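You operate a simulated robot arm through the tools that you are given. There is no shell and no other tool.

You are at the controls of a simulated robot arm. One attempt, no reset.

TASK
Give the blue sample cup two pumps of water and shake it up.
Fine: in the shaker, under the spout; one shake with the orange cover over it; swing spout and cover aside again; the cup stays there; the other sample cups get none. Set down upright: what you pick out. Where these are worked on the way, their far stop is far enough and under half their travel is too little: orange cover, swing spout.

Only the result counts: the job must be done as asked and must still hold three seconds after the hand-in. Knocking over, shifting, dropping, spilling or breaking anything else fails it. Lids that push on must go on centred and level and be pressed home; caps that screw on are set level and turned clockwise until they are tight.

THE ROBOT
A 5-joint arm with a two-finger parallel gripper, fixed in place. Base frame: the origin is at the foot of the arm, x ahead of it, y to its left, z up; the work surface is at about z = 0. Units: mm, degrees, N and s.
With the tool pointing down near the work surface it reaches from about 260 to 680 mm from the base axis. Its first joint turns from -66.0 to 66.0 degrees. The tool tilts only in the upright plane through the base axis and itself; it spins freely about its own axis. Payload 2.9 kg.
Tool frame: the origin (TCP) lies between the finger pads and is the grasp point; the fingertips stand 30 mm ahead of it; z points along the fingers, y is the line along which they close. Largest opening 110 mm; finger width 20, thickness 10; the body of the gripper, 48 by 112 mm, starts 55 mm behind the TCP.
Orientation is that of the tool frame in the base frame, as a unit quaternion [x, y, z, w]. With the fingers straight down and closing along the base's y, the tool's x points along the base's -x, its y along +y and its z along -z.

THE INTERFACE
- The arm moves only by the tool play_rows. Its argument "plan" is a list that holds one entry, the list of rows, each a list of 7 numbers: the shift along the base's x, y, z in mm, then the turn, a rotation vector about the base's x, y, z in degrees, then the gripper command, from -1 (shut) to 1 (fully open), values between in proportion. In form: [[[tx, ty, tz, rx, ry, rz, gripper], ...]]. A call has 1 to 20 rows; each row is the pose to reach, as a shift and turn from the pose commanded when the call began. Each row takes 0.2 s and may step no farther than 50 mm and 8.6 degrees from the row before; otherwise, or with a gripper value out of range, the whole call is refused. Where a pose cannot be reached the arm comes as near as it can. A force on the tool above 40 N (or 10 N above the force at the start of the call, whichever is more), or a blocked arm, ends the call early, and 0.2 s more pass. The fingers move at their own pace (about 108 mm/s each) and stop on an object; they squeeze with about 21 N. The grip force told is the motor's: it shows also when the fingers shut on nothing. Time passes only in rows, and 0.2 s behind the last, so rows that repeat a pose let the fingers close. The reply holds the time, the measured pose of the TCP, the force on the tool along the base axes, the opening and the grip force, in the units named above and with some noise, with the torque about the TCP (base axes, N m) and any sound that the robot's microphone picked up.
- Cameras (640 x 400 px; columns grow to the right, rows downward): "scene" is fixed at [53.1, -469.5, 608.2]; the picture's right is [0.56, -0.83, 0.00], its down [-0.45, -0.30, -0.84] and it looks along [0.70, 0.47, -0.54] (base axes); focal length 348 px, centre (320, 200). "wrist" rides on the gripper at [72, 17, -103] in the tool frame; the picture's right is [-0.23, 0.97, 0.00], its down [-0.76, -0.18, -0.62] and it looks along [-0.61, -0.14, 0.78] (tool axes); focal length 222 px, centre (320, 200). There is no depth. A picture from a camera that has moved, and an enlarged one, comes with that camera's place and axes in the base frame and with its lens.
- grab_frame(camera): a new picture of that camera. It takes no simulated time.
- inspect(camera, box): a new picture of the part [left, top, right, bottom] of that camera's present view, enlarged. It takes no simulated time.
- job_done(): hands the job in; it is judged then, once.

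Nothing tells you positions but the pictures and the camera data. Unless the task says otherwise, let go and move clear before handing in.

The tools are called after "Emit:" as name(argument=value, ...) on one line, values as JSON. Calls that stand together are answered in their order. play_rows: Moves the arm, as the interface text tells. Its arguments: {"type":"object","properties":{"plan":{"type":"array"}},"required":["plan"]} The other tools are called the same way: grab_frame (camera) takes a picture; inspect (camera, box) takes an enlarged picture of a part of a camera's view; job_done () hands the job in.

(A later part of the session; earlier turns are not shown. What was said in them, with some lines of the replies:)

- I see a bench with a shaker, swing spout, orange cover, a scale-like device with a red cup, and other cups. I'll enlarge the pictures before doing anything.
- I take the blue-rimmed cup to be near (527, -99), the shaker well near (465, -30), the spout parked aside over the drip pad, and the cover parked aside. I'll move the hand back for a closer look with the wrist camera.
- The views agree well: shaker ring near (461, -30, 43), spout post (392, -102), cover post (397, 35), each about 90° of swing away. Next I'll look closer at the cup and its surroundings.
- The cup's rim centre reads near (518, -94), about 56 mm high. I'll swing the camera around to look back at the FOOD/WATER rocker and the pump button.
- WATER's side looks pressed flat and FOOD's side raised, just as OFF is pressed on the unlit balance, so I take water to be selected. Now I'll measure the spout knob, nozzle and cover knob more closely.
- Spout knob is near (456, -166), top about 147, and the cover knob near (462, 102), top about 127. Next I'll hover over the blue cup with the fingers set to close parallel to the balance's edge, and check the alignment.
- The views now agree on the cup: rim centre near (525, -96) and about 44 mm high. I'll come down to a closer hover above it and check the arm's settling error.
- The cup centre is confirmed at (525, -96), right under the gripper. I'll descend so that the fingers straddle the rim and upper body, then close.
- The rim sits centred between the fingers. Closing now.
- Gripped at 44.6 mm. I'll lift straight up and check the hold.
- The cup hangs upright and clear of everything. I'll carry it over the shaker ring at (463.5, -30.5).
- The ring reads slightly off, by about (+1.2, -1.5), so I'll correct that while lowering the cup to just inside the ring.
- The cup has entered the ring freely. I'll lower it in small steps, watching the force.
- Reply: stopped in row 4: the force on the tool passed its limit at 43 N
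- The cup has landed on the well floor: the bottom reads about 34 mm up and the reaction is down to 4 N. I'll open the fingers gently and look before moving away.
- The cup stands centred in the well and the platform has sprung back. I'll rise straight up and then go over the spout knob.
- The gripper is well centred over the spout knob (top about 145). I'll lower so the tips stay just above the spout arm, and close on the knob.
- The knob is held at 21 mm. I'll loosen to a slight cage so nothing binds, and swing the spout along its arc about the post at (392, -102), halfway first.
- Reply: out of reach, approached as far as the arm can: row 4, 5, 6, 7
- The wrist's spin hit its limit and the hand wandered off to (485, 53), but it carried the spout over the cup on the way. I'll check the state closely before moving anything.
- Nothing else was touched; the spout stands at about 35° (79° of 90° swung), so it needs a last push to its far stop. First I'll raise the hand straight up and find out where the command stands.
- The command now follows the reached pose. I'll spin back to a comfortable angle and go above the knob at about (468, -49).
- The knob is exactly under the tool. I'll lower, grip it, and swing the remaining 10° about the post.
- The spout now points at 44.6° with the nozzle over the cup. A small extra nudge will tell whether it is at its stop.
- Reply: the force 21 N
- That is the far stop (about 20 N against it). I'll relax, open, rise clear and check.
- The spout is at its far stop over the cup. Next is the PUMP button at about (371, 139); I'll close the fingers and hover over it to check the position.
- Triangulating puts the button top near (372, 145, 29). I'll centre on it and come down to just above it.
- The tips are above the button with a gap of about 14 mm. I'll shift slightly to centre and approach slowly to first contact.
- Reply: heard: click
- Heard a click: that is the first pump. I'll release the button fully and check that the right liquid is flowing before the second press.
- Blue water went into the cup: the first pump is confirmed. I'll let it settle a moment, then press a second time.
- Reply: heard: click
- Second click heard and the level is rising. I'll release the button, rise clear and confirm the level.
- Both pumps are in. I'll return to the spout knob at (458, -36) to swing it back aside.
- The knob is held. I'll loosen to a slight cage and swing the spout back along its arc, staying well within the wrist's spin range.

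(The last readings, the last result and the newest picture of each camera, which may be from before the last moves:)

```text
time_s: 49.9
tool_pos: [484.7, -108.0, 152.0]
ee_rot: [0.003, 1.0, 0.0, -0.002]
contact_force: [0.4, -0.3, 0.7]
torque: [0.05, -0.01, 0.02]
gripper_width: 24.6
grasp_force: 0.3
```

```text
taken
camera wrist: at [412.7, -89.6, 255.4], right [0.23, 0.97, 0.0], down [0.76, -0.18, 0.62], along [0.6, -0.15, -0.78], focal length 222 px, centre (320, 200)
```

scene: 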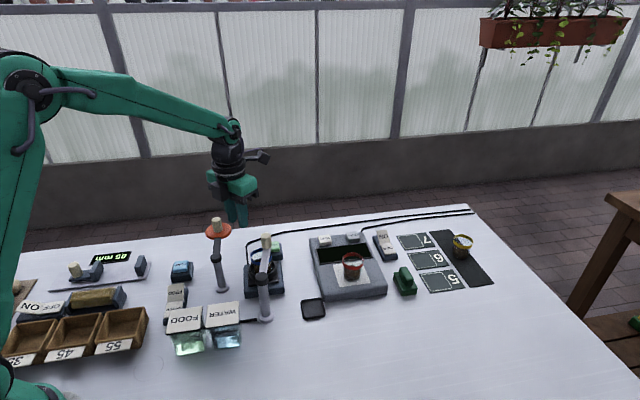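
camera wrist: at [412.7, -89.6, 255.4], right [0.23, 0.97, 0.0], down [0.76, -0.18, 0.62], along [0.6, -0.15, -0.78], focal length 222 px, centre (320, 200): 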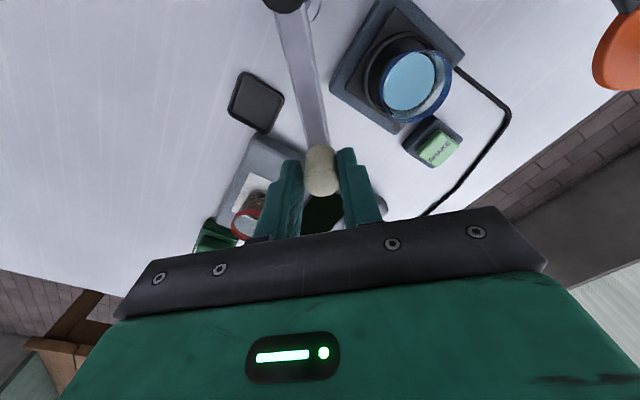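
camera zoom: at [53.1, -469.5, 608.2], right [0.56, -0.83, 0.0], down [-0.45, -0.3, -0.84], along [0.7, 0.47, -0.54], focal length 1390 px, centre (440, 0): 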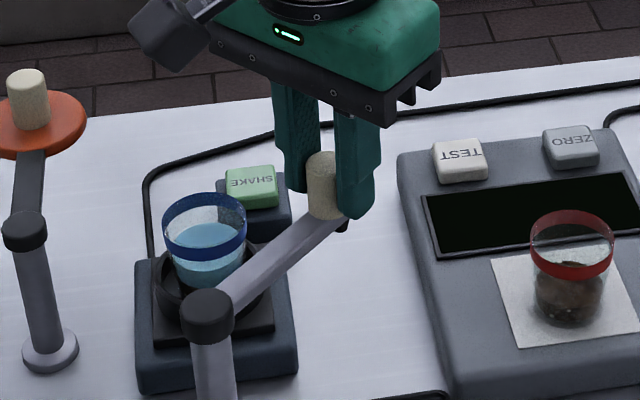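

Emit:
play_rows(plan=[[[-1.7, -12.8, 0, 0, 0, -8, -0.56], [-5.1, -25.2, 0, 0, 0, -16, -0.56], [-10.2, -37.0, 0, 0, 0, -24, -0.56], [-16.9, -47.9, 0, 0, 0, -32, -0.56], [-24.6, -57.4, 0, 0, 0, -39.6, -0.56], [-27.4, -60.3, 0, 0, 0, -42, -0.56], [-27.4, -60.3, 0, 0, 0, -42, -0.56]]])

Emit:
inspect(camera="scene", box=[230, 200, 350, 300])

Emit:
grab_frame(camera="wrist")

```text
time_s: 51.5
tool_pos: [458.0, -168.8, 153.7]
ee_rot: [0.362, 0.932, 0.0, -0.002]
contact_force: [-0.2, -0.1, 0.8]
torque: [0.06, -0.01, 0.0]
gripper_width: 24.4
grasp_force: 0.0
```

```text
4.00 times, centred on (290, 250) of scene
camera zoom: at [53.1, -469.6, 608.2], right [0.56, -0.83, 0.0], down [-0.45, -0.3, -0.84], along [0.7, 0.47, -0.54], focal length 1390 px, centre (440, 0)
```

zoom: 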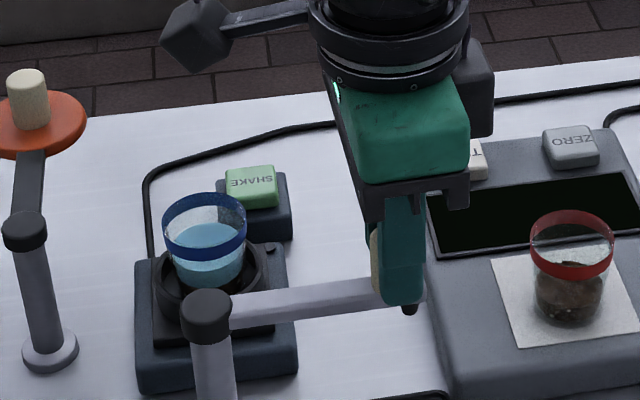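

```text
taken
camera wrist: at [416.1, -106.4, 255.7], right [0.82, 0.57, 0.0], down [0.45, -0.65, 0.62], along [0.35, -0.51, -0.78], focal length 222 px, centre (320, 200)
```

wrist: 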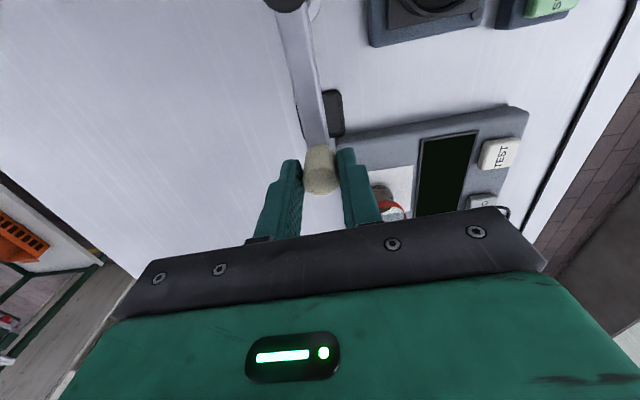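

The spout is back at its parked position. I'll open, rise, and travel to the orange cover's knob at about (462, 102), turning the fingers to match its arm.

Emit:
play_rows(plan=[[[0, 0, 0, 0, 0, 0, -0.3], [0, 0, 0, 0, 0, 0, 0], [0, 0, 0, 0, 0, 0, 0], [0, 0, 20, 0, 0, 0, 0], [0, 0, 50, 0, 0, 0, 0], [0, 0, 80, 0, 0, 0, 0]]])

Emit:
inspect(camera="scene", box=[230, 200, 350, 300])

```text
time_s: 52.9
tool_pos: [457.9, -168.1, 233.6]
ee_rot: [0.362, 0.932, 0.0, -0.002]
contact_force: [-0.7, -0.2, -0.3]
torque: [-0.02, 0.01, 0.01]
gripper_width: 55.1
grasp_force: 0.1
```

```text
4.00 times, centred on (290, 250) of scene
camera zoom: at [53.1, -469.5, 608.2], right [0.56, -0.83, 0.0], down [-0.45, -0.3, -0.84], along [0.7, 0.47, -0.54], focal length 1390 px, centre (440, 0)
```

zoom: 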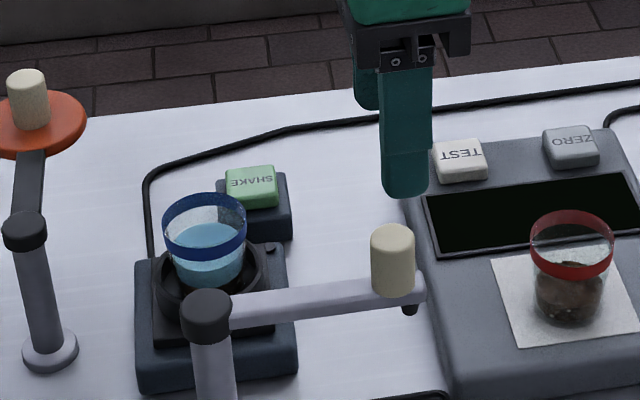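

Emit:
play_rows(plan=[[[0.4, 24.5, 0, 0, 0, 8, 0], [0.8, 49, 0, 0, 0, 16, 0], [1.2, 73.5, 0, 0, 0, 24, 0], [1.6, 98, 0, 0, 0, 32, 0], [2, 122.5, -3, 0, 0, 40, 0], [2.4, 147, -6, 0, 0, 48, 0], [2.8, 171.5, -10, 0, 0, 56, 0], [3.2, 196, -14, 0, 0, 64, 0], [3.6, 220.5, -18, 0, 0, 72, 0], [4, 245, -22, 0, 0, 80, 0], [4.4, 270, -25, 0, 0, 87.5, 0], [4.4, 270, -25, 0, 0, 87.5, 0], [4.4, 270, -25, 0, 0, 87.5, 0]]])

Emit:
grab_frame(camera="wrist")

Emit:
inspect(camera="wrist", box=[240, 60, 400, 180])

```text
time_s: 55.6
tool_pos: [462.1, 101.6, 205.8]
ee_rot: [-0.385, 0.923, 0.0, -0.001]
contact_force: [0.0, -0.6, -0.5]
torque: [-0.02, -0.02, 0.01]
gripper_width: 55.1
grasp_force: 0.0
```

```text
taken
camera wrist: at [400.0, 63.5, 309.0], right [-0.53, 0.85, 0.0], down [0.66, 0.42, 0.62], along [0.53, 0.33, -0.78], focal length 222 px, centre (320, 200)
```

wrist: 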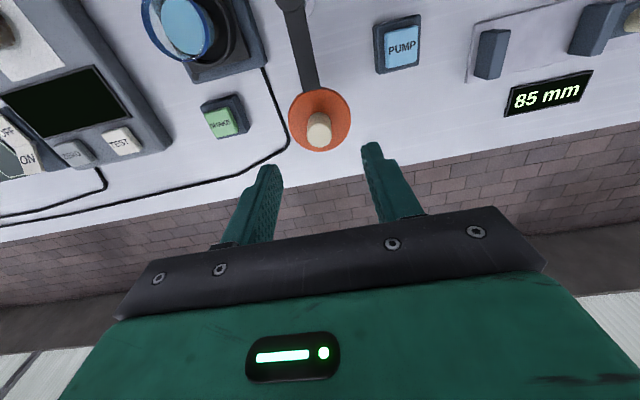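

```text
3.33 times, centred on (320, 120) of wrist
camera zoom: at [400.0, 63.5, 309.0], right [-0.53, 0.85, 0.0], down [0.66, 0.42, 0.62], along [0.53, 0.33, -0.78], focal length 740 px, centre (320, 467)
```

zoom: 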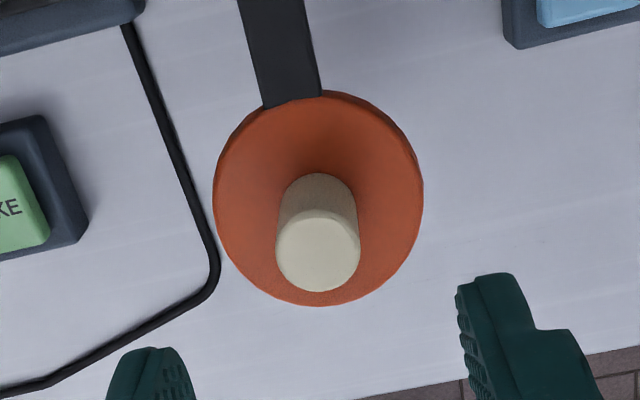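

The cover knob is centred under the tool, top near 129. I'll lower to keep the tips above the disc, grip it, and check.

Emit:
play_rows(plan=[[[0, 0, -25, 0, 0, 0, 0], [0, 0, -50, 0, 0, 0, 0], [0, 0, -71, 0, 0, 0, 0], [0, 0, -71, 0, 0, 0, 0], [0, 0, -71, 0, 0, 0, -0.4], [0, 0, -71, 0, 0, 0, -0.65], [0, 0, -71, 0, 0, 0, -1], [0, 0, -71, 0, 0, 0, -1]]])

Emit:
inspect(camera="scene", box=[180, 180, 300, 290])

```text
time_s: 57.5
tool_pos: [463.0, 103.0, 135.2]
ee_rot: [-0.384, 0.923, 0.0, -0.002]
contact_force: [1.4, 0.4, -4.5]
torque: [0.06, -0.08, 0.04]
gripper_width: 20.9
grasp_force: 45.4
```

```text
3.64 times, centred on (240, 235) of scene
camera zoom: at [53.1, -469.5, 608.2], right [0.56, -0.83, 0.0], down [-0.45, -0.3, -0.84], along [0.7, 0.47, -0.54], focal length 1264 px, centre (611, 73)
```

zoom: 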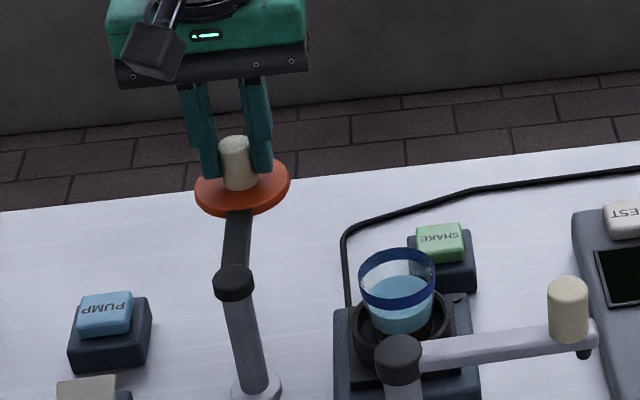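

Holding the cover knob. I'll loosen to a cage and swing the cover along its arc about (397, 35), first half, then check.

Emit:
play_rows(plan=[[[0, 0, 0, 0, 0, 0, -0.56], [8.8, -9.8, 0, 0, 0, -8, -0.56], [16.1, -20.8, 0, 0, 0, -16, -0.56], [21.8, -32.7, 0, 0, 0, -24, -0.56], [25.8, -45.3, 0, 0, 0, -32, -0.56], [27.9, -58.3, 0, 0, 0, -40, -0.56], [28.3, -71.5, 0, 0, 0, -48, -0.56]]])

Emit:
inspect(camera="scene", box=[200, 200, 320, 300])

Emit:
grab_frame(camera="wrist")

```text
time_s: 59.0
tool_pos: [491.4, 30.9, 135.7]
ee_rot: [0.026, 1.0, 0.0, -0.001]
contact_force: [-0.2, 0.2, 1.3]
torque: [-0.03, -0.01, 0.02]
gripper_width: 24.3
grasp_force: 0.0
```

```text
4.00 times, centred on (260, 250) of scene
camera zoom: at [53.1, -469.5, 608.2], right [0.56, -0.83, 0.0], down [-0.45, -0.3, -0.84], along [0.7, 0.47, -0.54], focal length 1390 px, centre (560, 0)
```

zoom: 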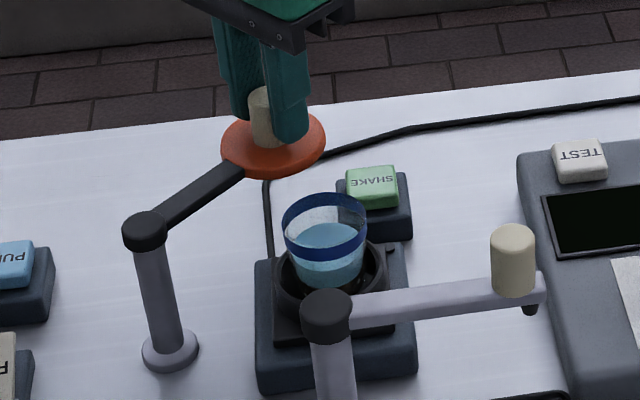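

```text
taken
camera wrist: at [419.4, 51.2, 239.9], right [0.28, 0.96, 0.0], down [0.75, -0.22, 0.62], along [0.6, -0.17, -0.78], focal length 222 px, centre (320, 200)
```

wrist: 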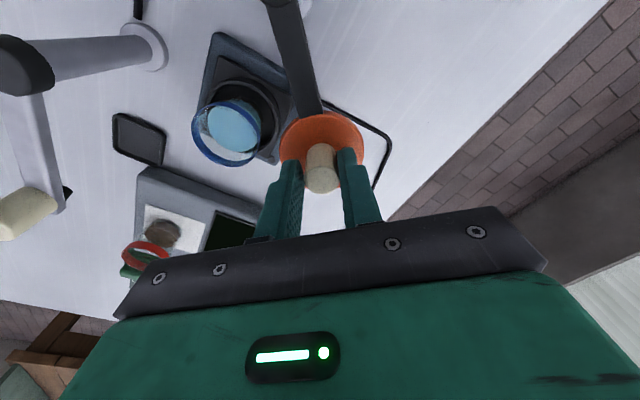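

Emit:
play_rows(plan=[[[-1.4, -13.1, 0, 0, 0, -8, -0.56], [-4.7, -25.8, 0, 0, 0, -16, -0.56]]])

Emit:
inspect(camera="scene", box=[220, 210, 320, 290])

Emit:
inspect(camera="wrist", box=[200, 80, 420, 220])

```text
time_s: 59.6
tool_pos: [485.4, 5.3, 138.5]
ee_rot: [0.164, 0.986, -0.001, -0.002]
contact_force: [-0.1, -0.2, -0.8]
torque: [0.02, 0.01, -0.02]
gripper_width: 24.1
grasp_force: 0.1
```

```text
5.00 times, centred on (270, 250) of scene
camera zoom: at [53.1, -469.5, 608.2], right [0.56, -0.83, 0.0], down [-0.45, -0.3, -0.84], along [0.7, 0.47, -0.54], focal length 1738 px, centre (570, -50)
```

zoom: 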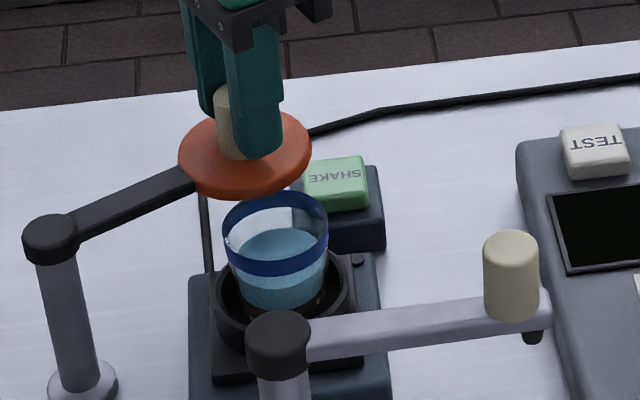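

```text
2.86 times, centred on (310, 150) of wrist
camera zoom: at [423.0, 44.8, 240.5], right [0.53, 0.85, 0.0], down [0.67, -0.41, 0.62], along [0.53, -0.33, -0.78], focal length 635 px, centre (349, 343)
```

zoom: 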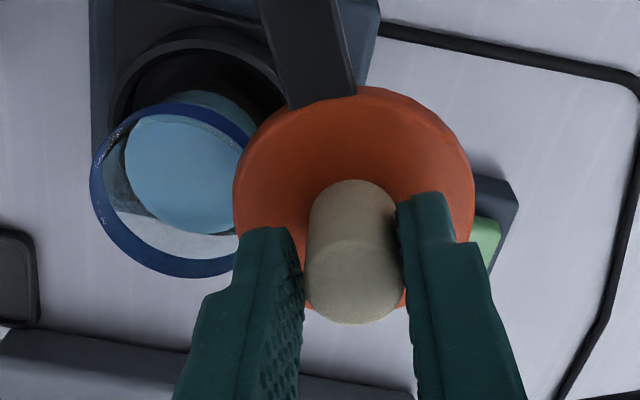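

Emit:
play_rows(plan=[[[-2.5, -6.2, 0, 0, 0, -4, -0.56], [-5.1, -12.2, 0, 0, 0, -8, -0.56], [-8.3, -18.1, 0, 0, 0, -12, -0.56], [-11.7, -23.6, 0, 0, 0, -16, -0.56]]])

Emit:
inspect(camera="scene", box=[220, 210, 320, 290])

```text
time_s: 60.6
tool_pos: [474.2, -19.5, 136.3]
ee_rot: [0.3, 0.954, 0.0, -0.002]
contact_force: [-0.8, -1.4, -0.4]
torque: [0.0, 0.02, 0.03]
gripper_width: 24.1
grasp_force: 0.0
```

```text
5.00 times, centred on (270, 250) of scene
camera zoom: at [53.1, -469.5, 608.2], right [0.56, -0.83, 0.0], down [-0.45, -0.3, -0.84], along [0.7, 0.47, -0.54], focal length 1738 px, centre (570, -50)
```

zoom: 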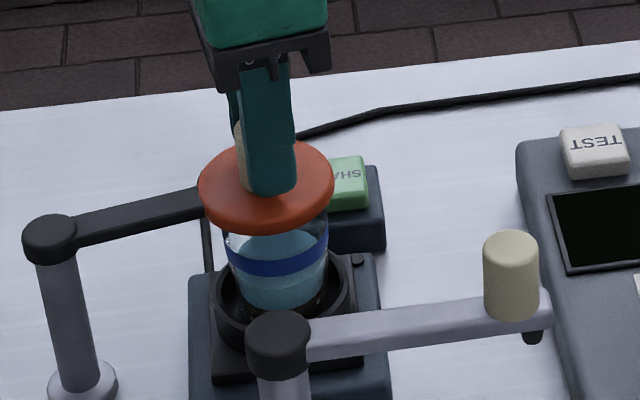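

Emit:
play_rows(plan=[[[-3.9, -5.3, 0, 0, 0, -4, -0.56], [-8.2, -10.3, 0, 0, 0, -8, -0.56], [-10.7, -13.0, 0, 0, 0, -10.2, -0.56], [-11.9, -14.1, 0, 0, 0, -11.2, -0.56], [-11.9, -14.1, 0, 0, 0, -11.2, -0.56]]])

Emit:
inspect(camera="scene", box=[220, 210, 320, 290])

Emit:
inspect(camera="wrist", box=[200, 60, 440, 220])

```text
time_s: 61.9
tool_pos: [461.6, -33.0, 136.0]
ee_rot: [0.39, 0.921, 0.0, -0.001]
contact_force: [0.4, -0.2, 0.2]
torque: [-0.01, -0.03, 0.0]
gripper_width: 24.2
grasp_force: 0.2
```

```text
5.00 times, centred on (270, 250) of scene
camera zoom: at [53.1, -469.5, 608.2], right [0.56, -0.83, 0.0], down [-0.45, -0.3, -0.84], along [0.7, 0.47, -0.54], focal length 1738 px, centre (570, -50)
```

zoom: 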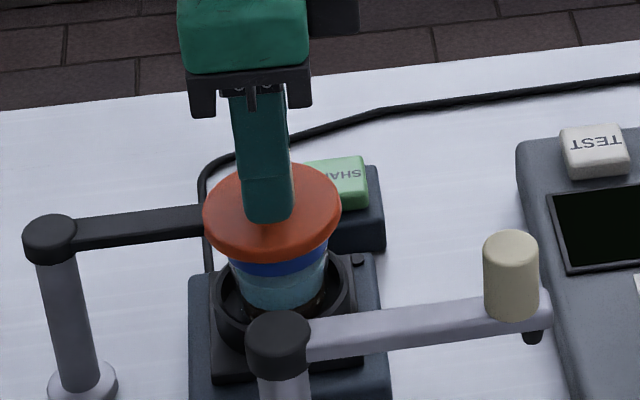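

```text
2.50 times, centred on (320, 140) of wrist
camera zoom: at [424.7, 31.5, 239.7], right [0.86, 0.51, 0.0], down [0.4, -0.67, 0.62], along [0.32, -0.53, -0.78], focal length 555 px, centre (320, 350)
```

zoom: 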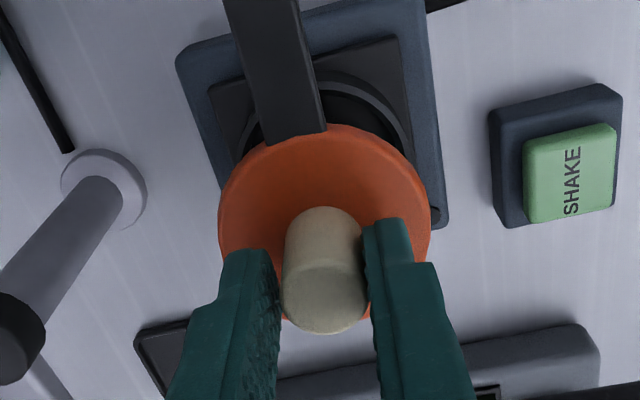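

Emit:
play_rows(plan=[[[-1.2, -1.2, 0, 0, 0, -1, -0.56], [-2.4, -2.3, 0, 0, 0, -2, -0.56], [-3.6, -3.4, 0, 0, 0, -3, -0.56]]])

Emit:
inspect(camera="scene", box=[220, 210, 320, 290])

```text
time_s: 62.6
tool_pos: [459.6, -36.0, 137.2]
ee_rot: [0.414, 0.91, 0.001, 0.0]
contact_force: [6.9, 13.0, 0.4]
torque: [0.42, -0.24, 0.1]
gripper_width: 31.1
grasp_force: 7.2
```

```text
5.00 times, centred on (270, 250) of scene
camera zoom: at [53.1, -469.5, 608.2], right [0.56, -0.83, 0.0], down [-0.45, -0.3, -0.84], along [0.7, 0.47, -0.54], focal length 1738 px, centre (570, -50)
```

zoom: 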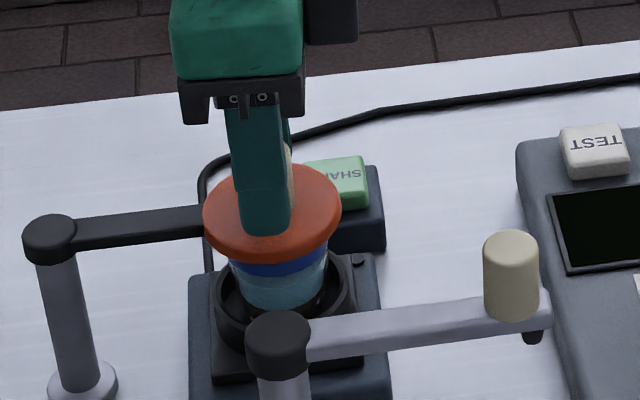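

The cover is at its far stop, over the cup. I'll ease off, open, and rise clear.

Emit:
play_rows(plan=[[[1.8, 1.7, 0, 0, 0, 1.5, -0.5], [3.6, 3.4, 0, 0, 0, 3, -0.3], [3.6, 3.4, 0, 0, 0, 3, 0], [3.6, 3.4, 0, 0, 0, 3, 0], [3.6, 3.4, 20, 0, 0, 3, 0], [3.6, 3.4, 50, 0, 0, 3, 0], [3.6, 3.4, 80, 0, 0, 3, 0]]])

Emit:
inspect(camera="scene", box=[220, 210, 320, 290])

Emit:
grab_frame(camera="wrist")

```text
time_s: 64.2
tool_pos: [462.8, -30.7, 217.6]
ee_rot: [0.391, 0.92, 0.0, -0.001]
contact_force: [0.5, 0.0, -0.2]
torque: [0.0, -0.01, -0.01]
gripper_width: 55.1
grasp_force: 0.1
```

```text
5.00 times, centred on (270, 250) of scene
camera zoom: at [53.1, -469.5, 608.2], right [0.56, -0.83, 0.0], down [-0.45, -0.3, -0.84], along [0.7, 0.47, -0.54], focal length 1738 px, centre (570, -50)
```

zoom: 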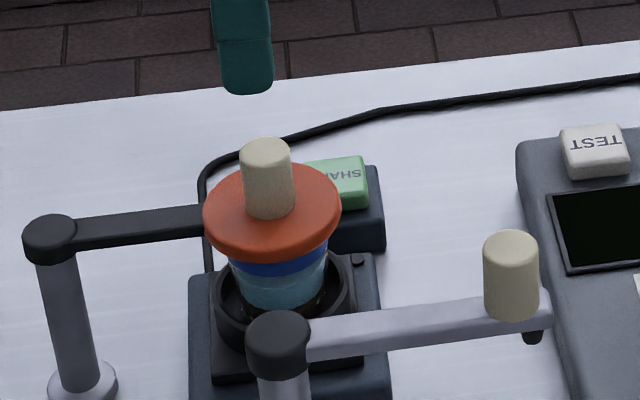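

```text
taken
camera wrist: at [424.5, 32.7, 320.0], right [0.86, 0.51, 0.0], down [0.4, -0.67, 0.62], along [0.32, -0.53, -0.78], focal length 222 px, centre (320, 200)
```

wrist: 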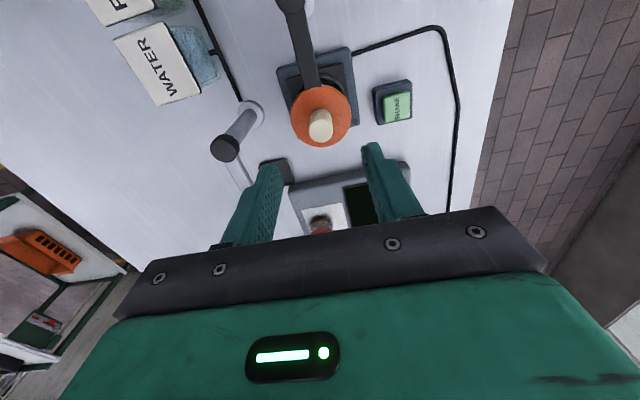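

Cover in place. Next I'll close the fingers and go over the SHAKE button at about (549, 12).

Emit:
play_rows(plan=[[[14, 7, 0, 0, 0, 0, -0.5], [28, 14.5, -2, 0, 0, 0, -1], [43, 22, -6, 0, 0, 0, -1], [57, 29, -12, 0, 0, 0, -1], [71, 36.5, -18, 0, 0, 0, -1], [86, 43, -25, 0, 0, 0, -1], [86, 43, -25, 0, 0, 0, -1], [86, 43, -25, 0, 0, 0, -1]]])

Emit:
grab_frame(camera="wrist")

Emit:
inspect(camera="wrist", box=[240, 60, 400, 180])

```text
time_s: 66.0
tool_pos: [549.0, 9.0, 191.7]
ee_rot: [0.391, 0.921, -0.001, -0.001]
contact_force: [0.3, 0.2, -0.8]
torque: [0.02, 0.01, 0.05]
gripper_width: 0.0
grasp_force: 20.0
```

```text
taken
camera wrist: at [511.2, 73.4, 295.0], right [0.86, 0.51, 0.0], down [0.4, -0.67, 0.62], along [0.32, -0.53, -0.78], focal length 222 px, centre (320, 200)
```

wrist: 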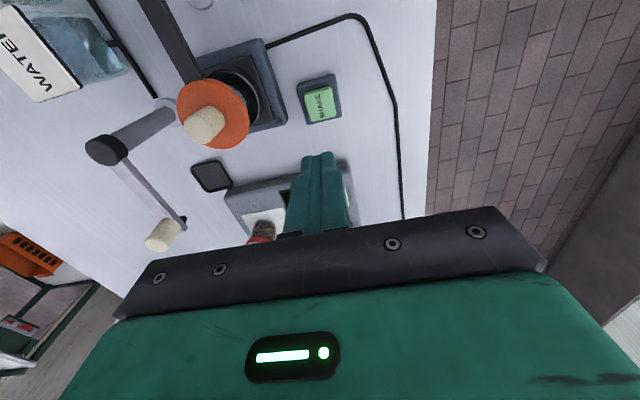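

```text
3.33 times, centred on (320, 120) of wrist
camera zoom: at [511.2, 73.4, 295.0], right [0.86, 0.51, 0.0], down [0.4, -0.67, 0.62], along [0.32, -0.53, -0.78], focal length 740 px, centre (320, 467)
```

zoom: 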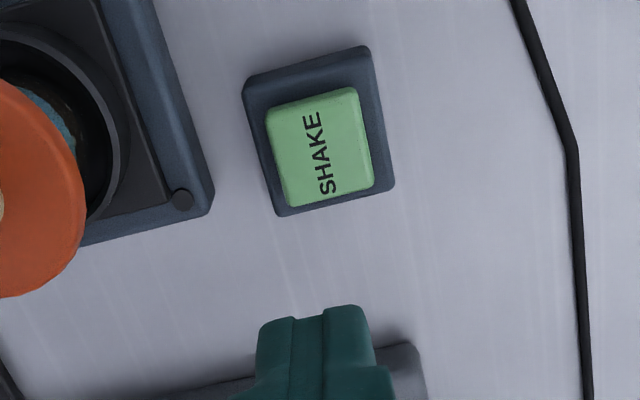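

The button is right on the tool axis. Coming down to just above it.

Emit:
play_rows(plan=[[[0, 0, -30, 0, 0, 0, -1], [0, 0, -60, 0, 0, 0, -1], [0, 0, -90, 0, 0, 0, -1], [0, 0, -110, 0, 0, 0, -1], [0, 0, -117, 0, 0, 0, -1], [0, 0, -117, 0, 0, 0, -1]]])

Emit:
inspect(camera="wrist", box=[260, 90, 380, 190])

Emit:
inspect(camera="scene", box=[230, 210, 330, 290])

```text
time_s: 67.5
tool_pos: [548.3, 9.7, 75.0]
ee_rot: [0.391, 0.92, -0.001, -0.001]
contact_force: [-0.1, -0.5, 0.2]
torque: [0.01, -0.01, -0.02]
gripper_width: 0.1
grasp_force: 21.0
```

```text
4.00 times, centred on (320, 140) of wrist
camera zoom: at [511.4, 73.7, 177.6], right [0.86, 0.51, 0.0], down [0.4, -0.67, 0.62], along [0.32, -0.53, -0.78], focal length 888 px, centre (320, 440)
```

zoom: 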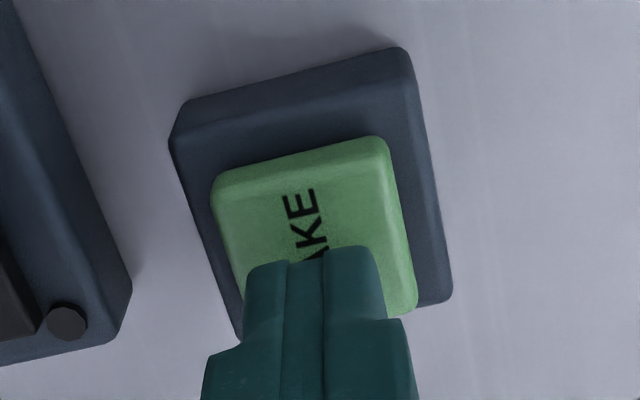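

```text
5.00 times, centred on (280, 250) of scene
camera zoom: at [53.1, -469.5, 608.2], right [0.56, -0.83, 0.0], down [-0.45, -0.3, -0.84], along [0.7, 0.47, -0.54], focal length 1738 px, centre (520, -50)
```

zoom: 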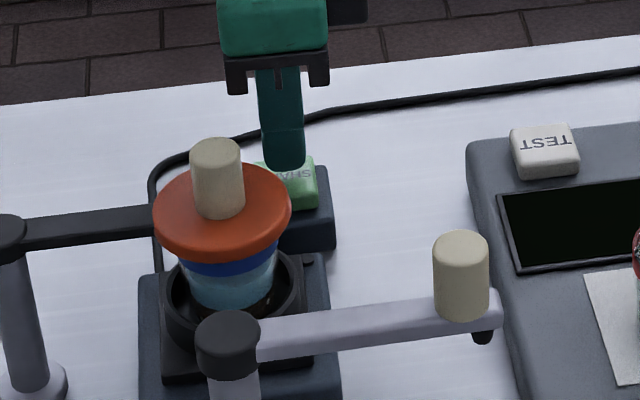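

Well aligned. Pressing SHAKE once, slowly.

Emit:
play_rows(plan=[[[0, 0, -6, 0, 0, 0, -1], [0, 0, -10, 0, 0, 0, -1], [0, 0, -12, 0, 0, 0, -1], [0, 0, -13.5, 0, 0, 0, -1], [0, 0, -15, 0, 0, 0, -1]]])

Emit:
inspect(camera="scene", box=[230, 210, 330, 290])

```text
time_s: 68.7
tool_pos: [548.4, 10.7, 58.4]
ee_rot: [0.391, 0.92, 0.0, -0.001]
contact_force: [-0.1, -1.3, 3.0]
torque: [-0.08, 0.0, -0.01]
gripper_width: 0.0
grasp_force: 21.0
heard: click
```

```text
5.00 times, centred on (280, 250) of scene
camera zoom: at [53.1, -469.5, 608.2], right [0.56, -0.83, 0.0], down [-0.45, -0.3, -0.84], along [0.7, 0.47, -0.54], focal length 1738 px, centre (520, -50)
```

zoom: 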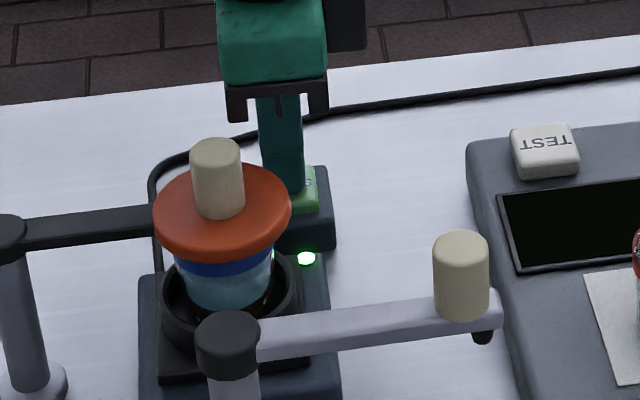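

Click, and the shaker's green lamp is lit. I'll release the button and wait for the shake to finish.

Emit:
play_rows(plan=[[[0, 0, 6, 0, 0, 0, -1], [0, 0, 20, 0, 0, 0, -1], [0, 0, 50, 0, 0, 0, -1], [0, 0, 90, 0, 0, 0, -1], [0, 0, 130, 0, 0, 0, -1], [0, 0, 150, 0, 0, 0, -1], [0, 0, 150, 0, 0, 0, -1], [0, 0, 150, 0, 0, 0, -1], [0, 0, 150, 0, 0, 0, -1], [0, 0, 150, 0, 0, 0, -1]]])

Emit:
inspect(camera="scene", box=[230, 210, 330, 290])

```text
time_s: 70.8
tool_pos: [548.7, 8.8, 208.4]
ee_rot: [0.391, 0.921, -0.001, -0.002]
contact_force: [0.3, -0.8, 0.0]
torque: [0.04, -0.02, 0.01]
gripper_width: 0.3
grasp_force: 21.0
```

```text
5.00 times, centred on (280, 250) of scene
camera zoom: at [53.1, -469.5, 608.2], right [0.56, -0.83, 0.0], down [-0.45, -0.3, -0.84], along [0.7, 0.47, -0.54], focal length 1738 px, centre (520, -50)
```

zoom: 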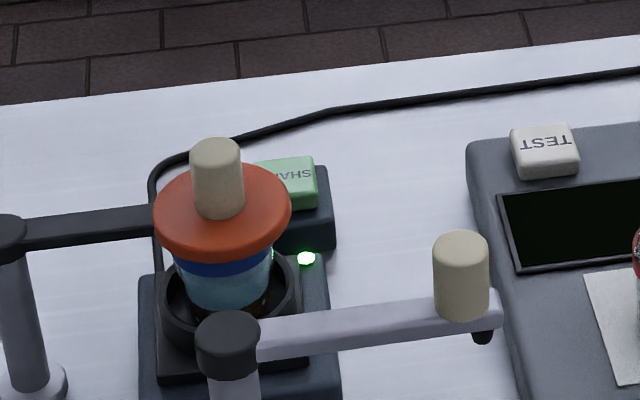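

Still running (lamp on). I'll wait more.

Emit:
play_rows(plan=[[[0, 0, 0, 0, 0, 0, -1], [0, 0, 0, 0, 0, 0, -1], [0, 0, 0, 0, 0, 0, -1], [0, 0, 0, 0, 0, 0, -1], [0, 0, 0, 0, 0, 0, -1], [0, 0, 0, 0, 0, 0, -1], [0, 0, 0, 0, 0, 0, -1], [0, 0, 0, 0, 0, 0, -1], [0, 0, 0, 0, 0, 0, -1], [0, 0, 0, 0, 0, 0, -1], [0, 0, 0, 0, 0, 0, -1], [0, 0, 0, 0, 0, 0, -1]]])

Emit:
inspect(camera="scene", box=[230, 210, 330, 290])

```text
time_s: 73.5
tool_pos: [549.0, 9.0, 208.1]
ee_rot: [0.39, 0.921, -0.001, -0.001]
contact_force: [-0.4, -0.3, 0.5]
torque: [0.02, 0.0, 0.0]
gripper_width: 0.0
grasp_force: 20.9
```

```text
5.00 times, centred on (280, 250) of scene
camera zoom: at [53.1, -469.5, 608.2], right [0.56, -0.83, 0.0], down [-0.45, -0.3, -0.84], along [0.7, 0.47, -0.54], focal length 1738 px, centre (520, -50)
```

zoom: 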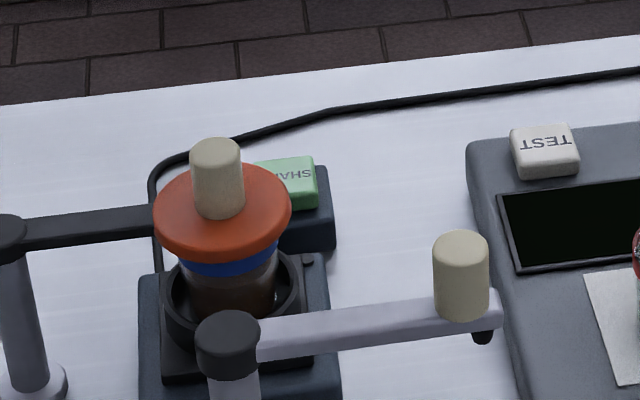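

The lamp is off and the contents are mixed brown; the shake is done. Back to the cover knob to swing it aside.

Emit:
play_rows(plan=[[[-14, -7, 5, 0, 0, 0, -0.6], [-28, -14, 5, 0, 0, 0, 0], [-43, -21, 5, 0, 0, 0, 0], [-57, -28, 5, 0, 0, 0, 0], [-71, -35, 5, 0, 0, 0, 0], [-85.5, -41, 5, 0, 0, 0, 0], [-85.5, -41, 5, 0, 0, 0, 0], [-85.5, -41, 5, 0, 0, 0, 0]]])

Emit:
inspect(camera="wrist", box=[240, 60, 400, 180])

```text
time_s: 75.2
tool_pos: [463.0, -31.3, 213.8]
ee_rot: [0.391, 0.92, -0.001, -0.001]
contact_force: [-0.2, -0.3, -0.5]
torque: [0.0, -0.01, -0.01]
gripper_width: 54.8
grasp_force: 0.1
```

```text
3.33 times, centred on (320, 120) of wrist
camera zoom: at [424.9, 33.3, 316.5], right [0.86, 0.51, 0.0], down [0.4, -0.67, 0.62], along [0.32, -0.53, -0.78], focal length 740 px, centre (320, 467)
```

zoom: 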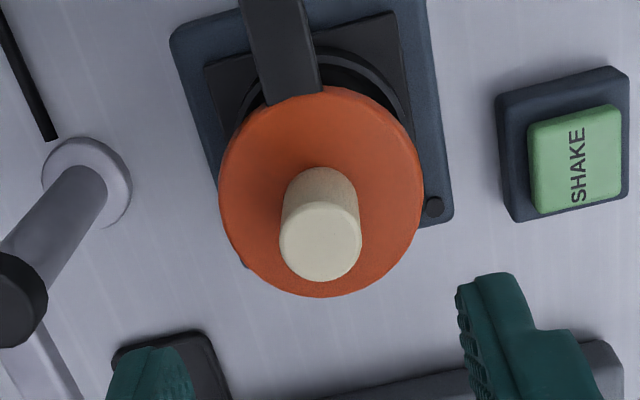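

Emit:
play_rows(plan=[[[0, 0, -25, 0, 0, 0, 0], [0, 0, -50, 0, 0, 0, 0], [0, 0, -70, 0, 0, 0, 0], [0, 0, -78, 0, 0, 0, 0], [0, 0, -78, 0, 0, 0, 0], [0, 0, -78, 0, 0, 0, -0.4], [0, 0, -78, 0, 0, 0, -0.56], [0, 0, -78, 0, 0, 0, -0.56]]])

Emit:
inspect(camera="scene", box=[220, 200, 320, 290])

Emit:
inspect(camera="wrist", box=[240, 100, 400, 220])

```text
time_s: 77.0
tool_pos: [463.3, -31.0, 134.9]
ee_rot: [0.39, 0.921, 0.0, -0.001]
contact_force: [-0.4, 0.1, -0.3]
torque: [0.0, 0.01, -0.01]
gripper_width: 24.2
grasp_force: 0.2
```

```text
4.44 times, centred on (270, 245) of scene
camera zoom: at [53.1, -469.5, 608.2], right [0.56, -0.83, 0.0], down [-0.45, -0.3, -0.84], along [0.7, 0.47, -0.54], focal length 1545 px, centre (542, 0)
```

zoom: 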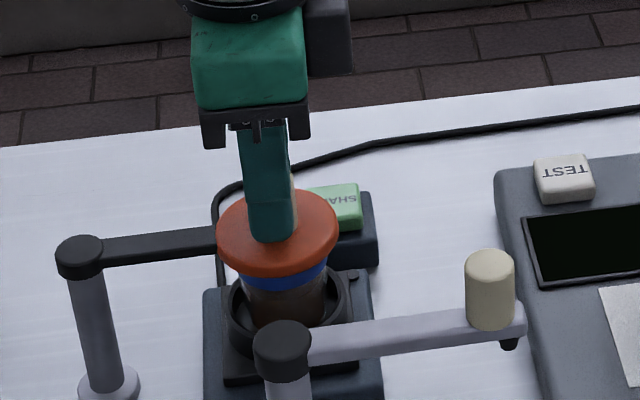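

```text
3.33 times, centred on (320, 160) of wrist
camera zoom: at [425.5, 33.8, 238.4], right [0.86, 0.51, 0.0], down [0.4, -0.67, 0.62], along [0.32, -0.53, -0.78], focal length 740 px, centre (320, 333)
```

zoom: 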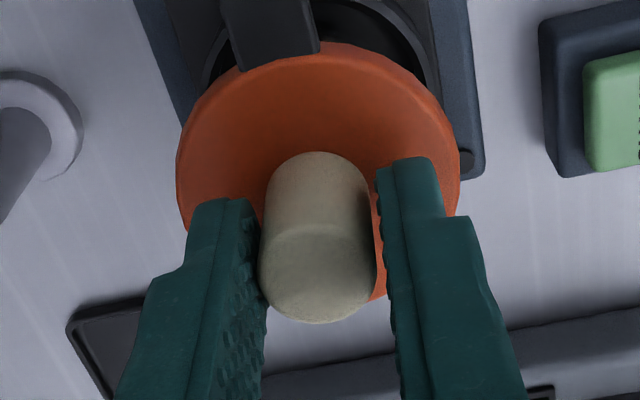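

The knob is caged. Swinging the cover back, first half.

Emit:
play_rows(plan=[[[4.4, 4.9, 0, 0, 0, 4, -0.56], [8.6, 10.0, 0, 0, 0, 8, -0.56], [12.3, 15.5, 0, 0, 0, 12, -0.56], [15.7, 21.1, 0, 0, 0, 16, -0.56], [21.2, 33.1, 0, 0, 0, 24, -0.56], [25.0, 45.7, 0, 0, 0, 32, -0.56], [27.0, 58.8, 0, 0, 0, 40, -0.56], [27.1, 71.9, 0, 0, 0, 48, -0.56]]])

Emit:
inspect(camera="scene", box=[200, 200, 320, 300])

```text
time_s: 78.8
tool_pos: [489.3, 41.5, 135.2]
ee_rot: [-0.019, 1.0, 0.0, -0.002]
contact_force: [0.4, 0.2, 0.1]
torque: [0.01, 0.03, -0.02]
gripper_width: 24.4
grasp_force: 0.1
```

```text
4.00 times, centred on (260, 250) of scene
camera zoom: at [53.1, -469.6, 608.2], right [0.56, -0.83, 0.0], down [-0.45, -0.3, -0.84], along [0.7, 0.47, -0.54], focal length 1390 px, centre (560, 0)
```

zoom: 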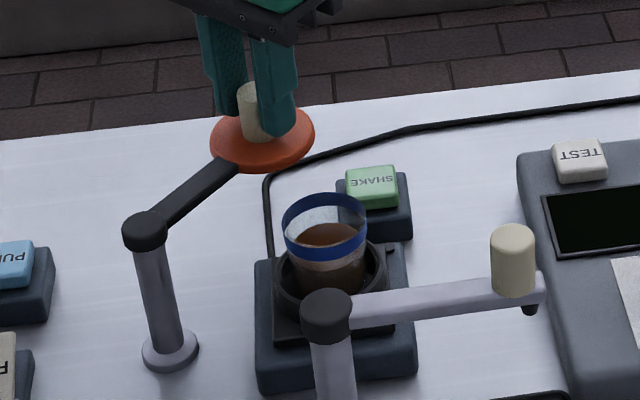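

Emit:
play_rows(plan=[[[-1.6, 13.1, 0, 0, 0, 8, -0.56], [-5.1, 25.8, 0, 0, 0, 16, -0.56], [-10.3, 37.9, 0, 0, 0, 24, -0.56], [-17.2, 49.2, 0, 0, 0, 32, -0.56], [-25.5, 59.4, 0, 0, 0, 40, -0.56], [-29.2, 63.2, 0, 0, 0, 43.2, -0.56], [-29.2, 63.2, 0, 0, 0, 43.2, -0.56]]])

Emit:
inspect(camera="scene", box=[180, 190, 320, 300])

Emit:
inspect(camera="wrist", box=[240, 100, 400, 220])

```text
time_s: 80.5
tool_pos: [460.4, 104.3, 136.2]
ee_rot: [-0.385, 0.923, 0.0, -0.001]
contact_force: [1.3, -5.8, -0.5]
torque: [-0.1, -0.07, -0.03]
gripper_width: 26.8
grasp_force: 2.6
```

```text
3.64 times, centred on (250, 245) of scene
camera zoom: at [53.1, -469.6, 608.2], right [0.56, -0.83, 0.0], down [-0.45, -0.3, -0.84], along [0.7, 0.47, -0.54], focal length 1264 px, centre (574, 36)
```

zoom: 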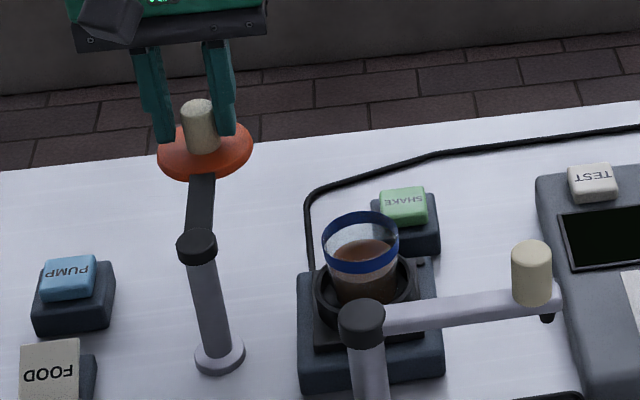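

```text
3.33 times, centred on (320, 160) of wrist
camera zoom: at [398.1, 64.7, 239.7], right [-0.53, 0.85, 0.0], down [0.66, 0.42, 0.62], along [0.53, 0.33, -0.78], focal length 740 px, centre (320, 333)
```

zoom: 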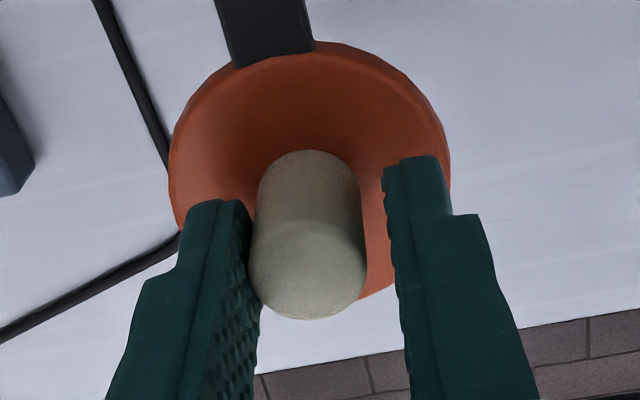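

The cover is against its parked stop again. I'll ease off, open and rise clear.

Emit:
play_rows(plan=[[[1.3, -1.3, 0, 0, 0, -1, -0.5], [1.3, -1.3, 0, 0, 0, -1, -0.3], [1.3, -1.3, 0, 0, 0, -1, 0], [1.3, -1.3, 0, 0, 0, -1, 0], [1.3, -1.3, 20, 0, 0, -1, 0], [1.3, -1.3, 50, 0, 0, -1, 0], [1.3, -1.3, 90, 0, 0, -1, 0], [1.3, -1.3, 120, 0, 0, -1, 0]]])

Emit:
grab_frame(camera="scene")

Emit:
inspect(camera="scene", box=[150, 200, 330, 330])

Emit:
inspect(camera="scene", box=[230, 225, 320, 295])

Emit:
inspect(camera="scene", box=[300, 210, 500, 320])

Emit:
grab_frame(camera="wrist")

```text
time_s: 82.2
tool_pos: [463.8, 103.8, 254.4]
ee_rot: [-0.376, 0.927, 0.0, -0.002]
contact_force: [-0.2, -0.5, -0.3]
torque: [0.0, 0.04, 0.02]
gripper_width: 55.1
grasp_force: 0.0
```

```text
taken
```

scene: 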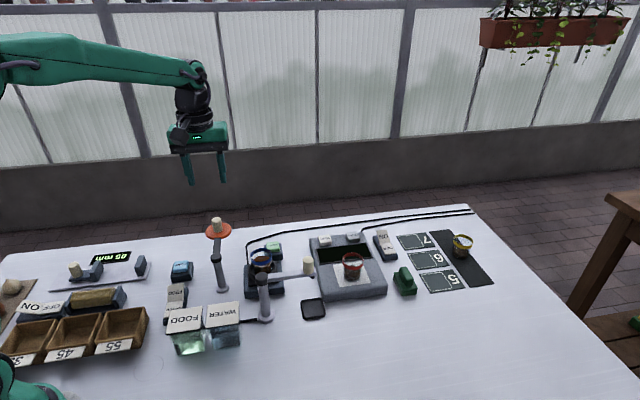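

```text
3.08 times, centred on (240, 265) of scene
camera zoom: at [53.1, -469.5, 608.2], right [0.56, -0.83, 0.0], down [-0.45, -0.3, -0.84], along [0.7, 0.47, -0.54], focal length 1069 px, centre (566, 0)
```

zoom: 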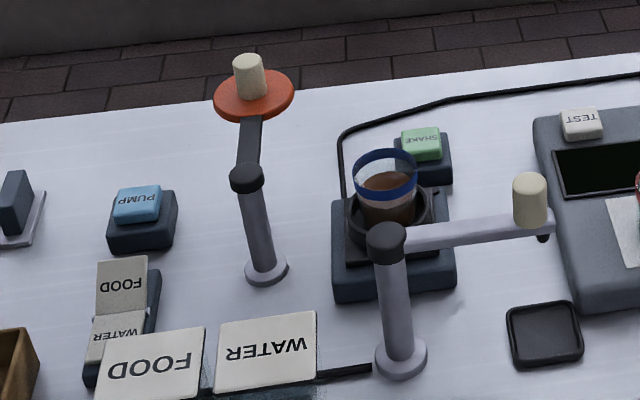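

```text
5.71 times, centred on (275, 260) of scene
camera zoom: at [53.1, -469.5, 608.2], right [0.56, -0.83, 0.0], down [-0.45, -0.3, -0.84], along [0.7, 0.47, -0.54], focal length 1986 px, centre (577, -143)
```

zoom: 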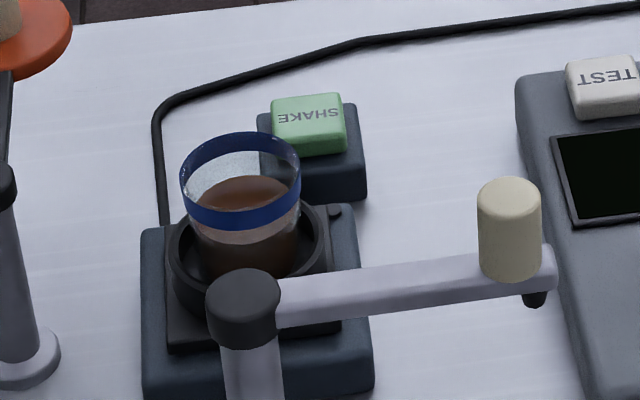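

```text
3.20 times, centred on (400, 265) of scene
camera zoom: at [53.1, -469.5, 608.2], right [0.56, -0.83, 0.0], down [-0.45, -0.3, -0.84], along [0.7, 0.47, -0.54], focal length 1112 px, centre (64, -8)
```

zoom: 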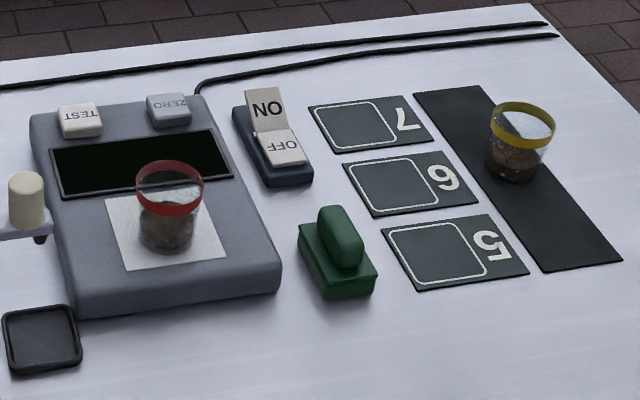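

```text
taken
camera wrist: at [399.1, 65.2, 358.3], right [-0.52, 0.86, 0.0], down [0.67, 0.4, 0.62], along [0.53, 0.32, -0.78], focal length 222 px, centre (320, 200)
```

wrist: 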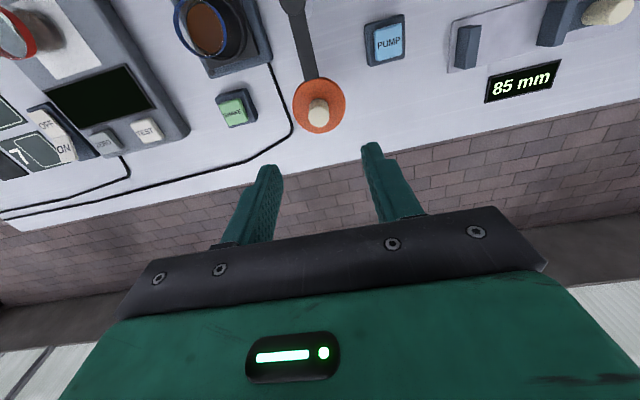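

The blue cup stands upright in the shaker with its mixed contents. The spout and cover are both parked aside, the other cups are untouched, and the hand is clear. Handing in.

Emit:
job_done()

```text
The job is handed in.
```

The blue sample cup got its two pumps of water and one shake under the orange cover, and the job is handed in. The hand-in reply gave no verdict.

- **Water:** I heard two clicks from the pump. The first put blue water in the cup and the second raised the level. The selector was already set to WATER.
- **Shake:** I pressed SHAKE once with the cover at its far stop over the cup. The shaker's lamp came on and went out again, and the contents turned an even brown.
- **End state:** The cup is upright in the shaker well. The spout and cover are back where they were parked, and the arm is clear of everything.
- **Other cups:** The red and yellow cups look untouched and got no water.

One thing did not go to plan. During the first swing of the spout, the wrist reached its spin limit and the hand drifted off toward the parked cover. The pictures showed nothing had been knocked or moved, and I finished the swing to its far stop before pumping.
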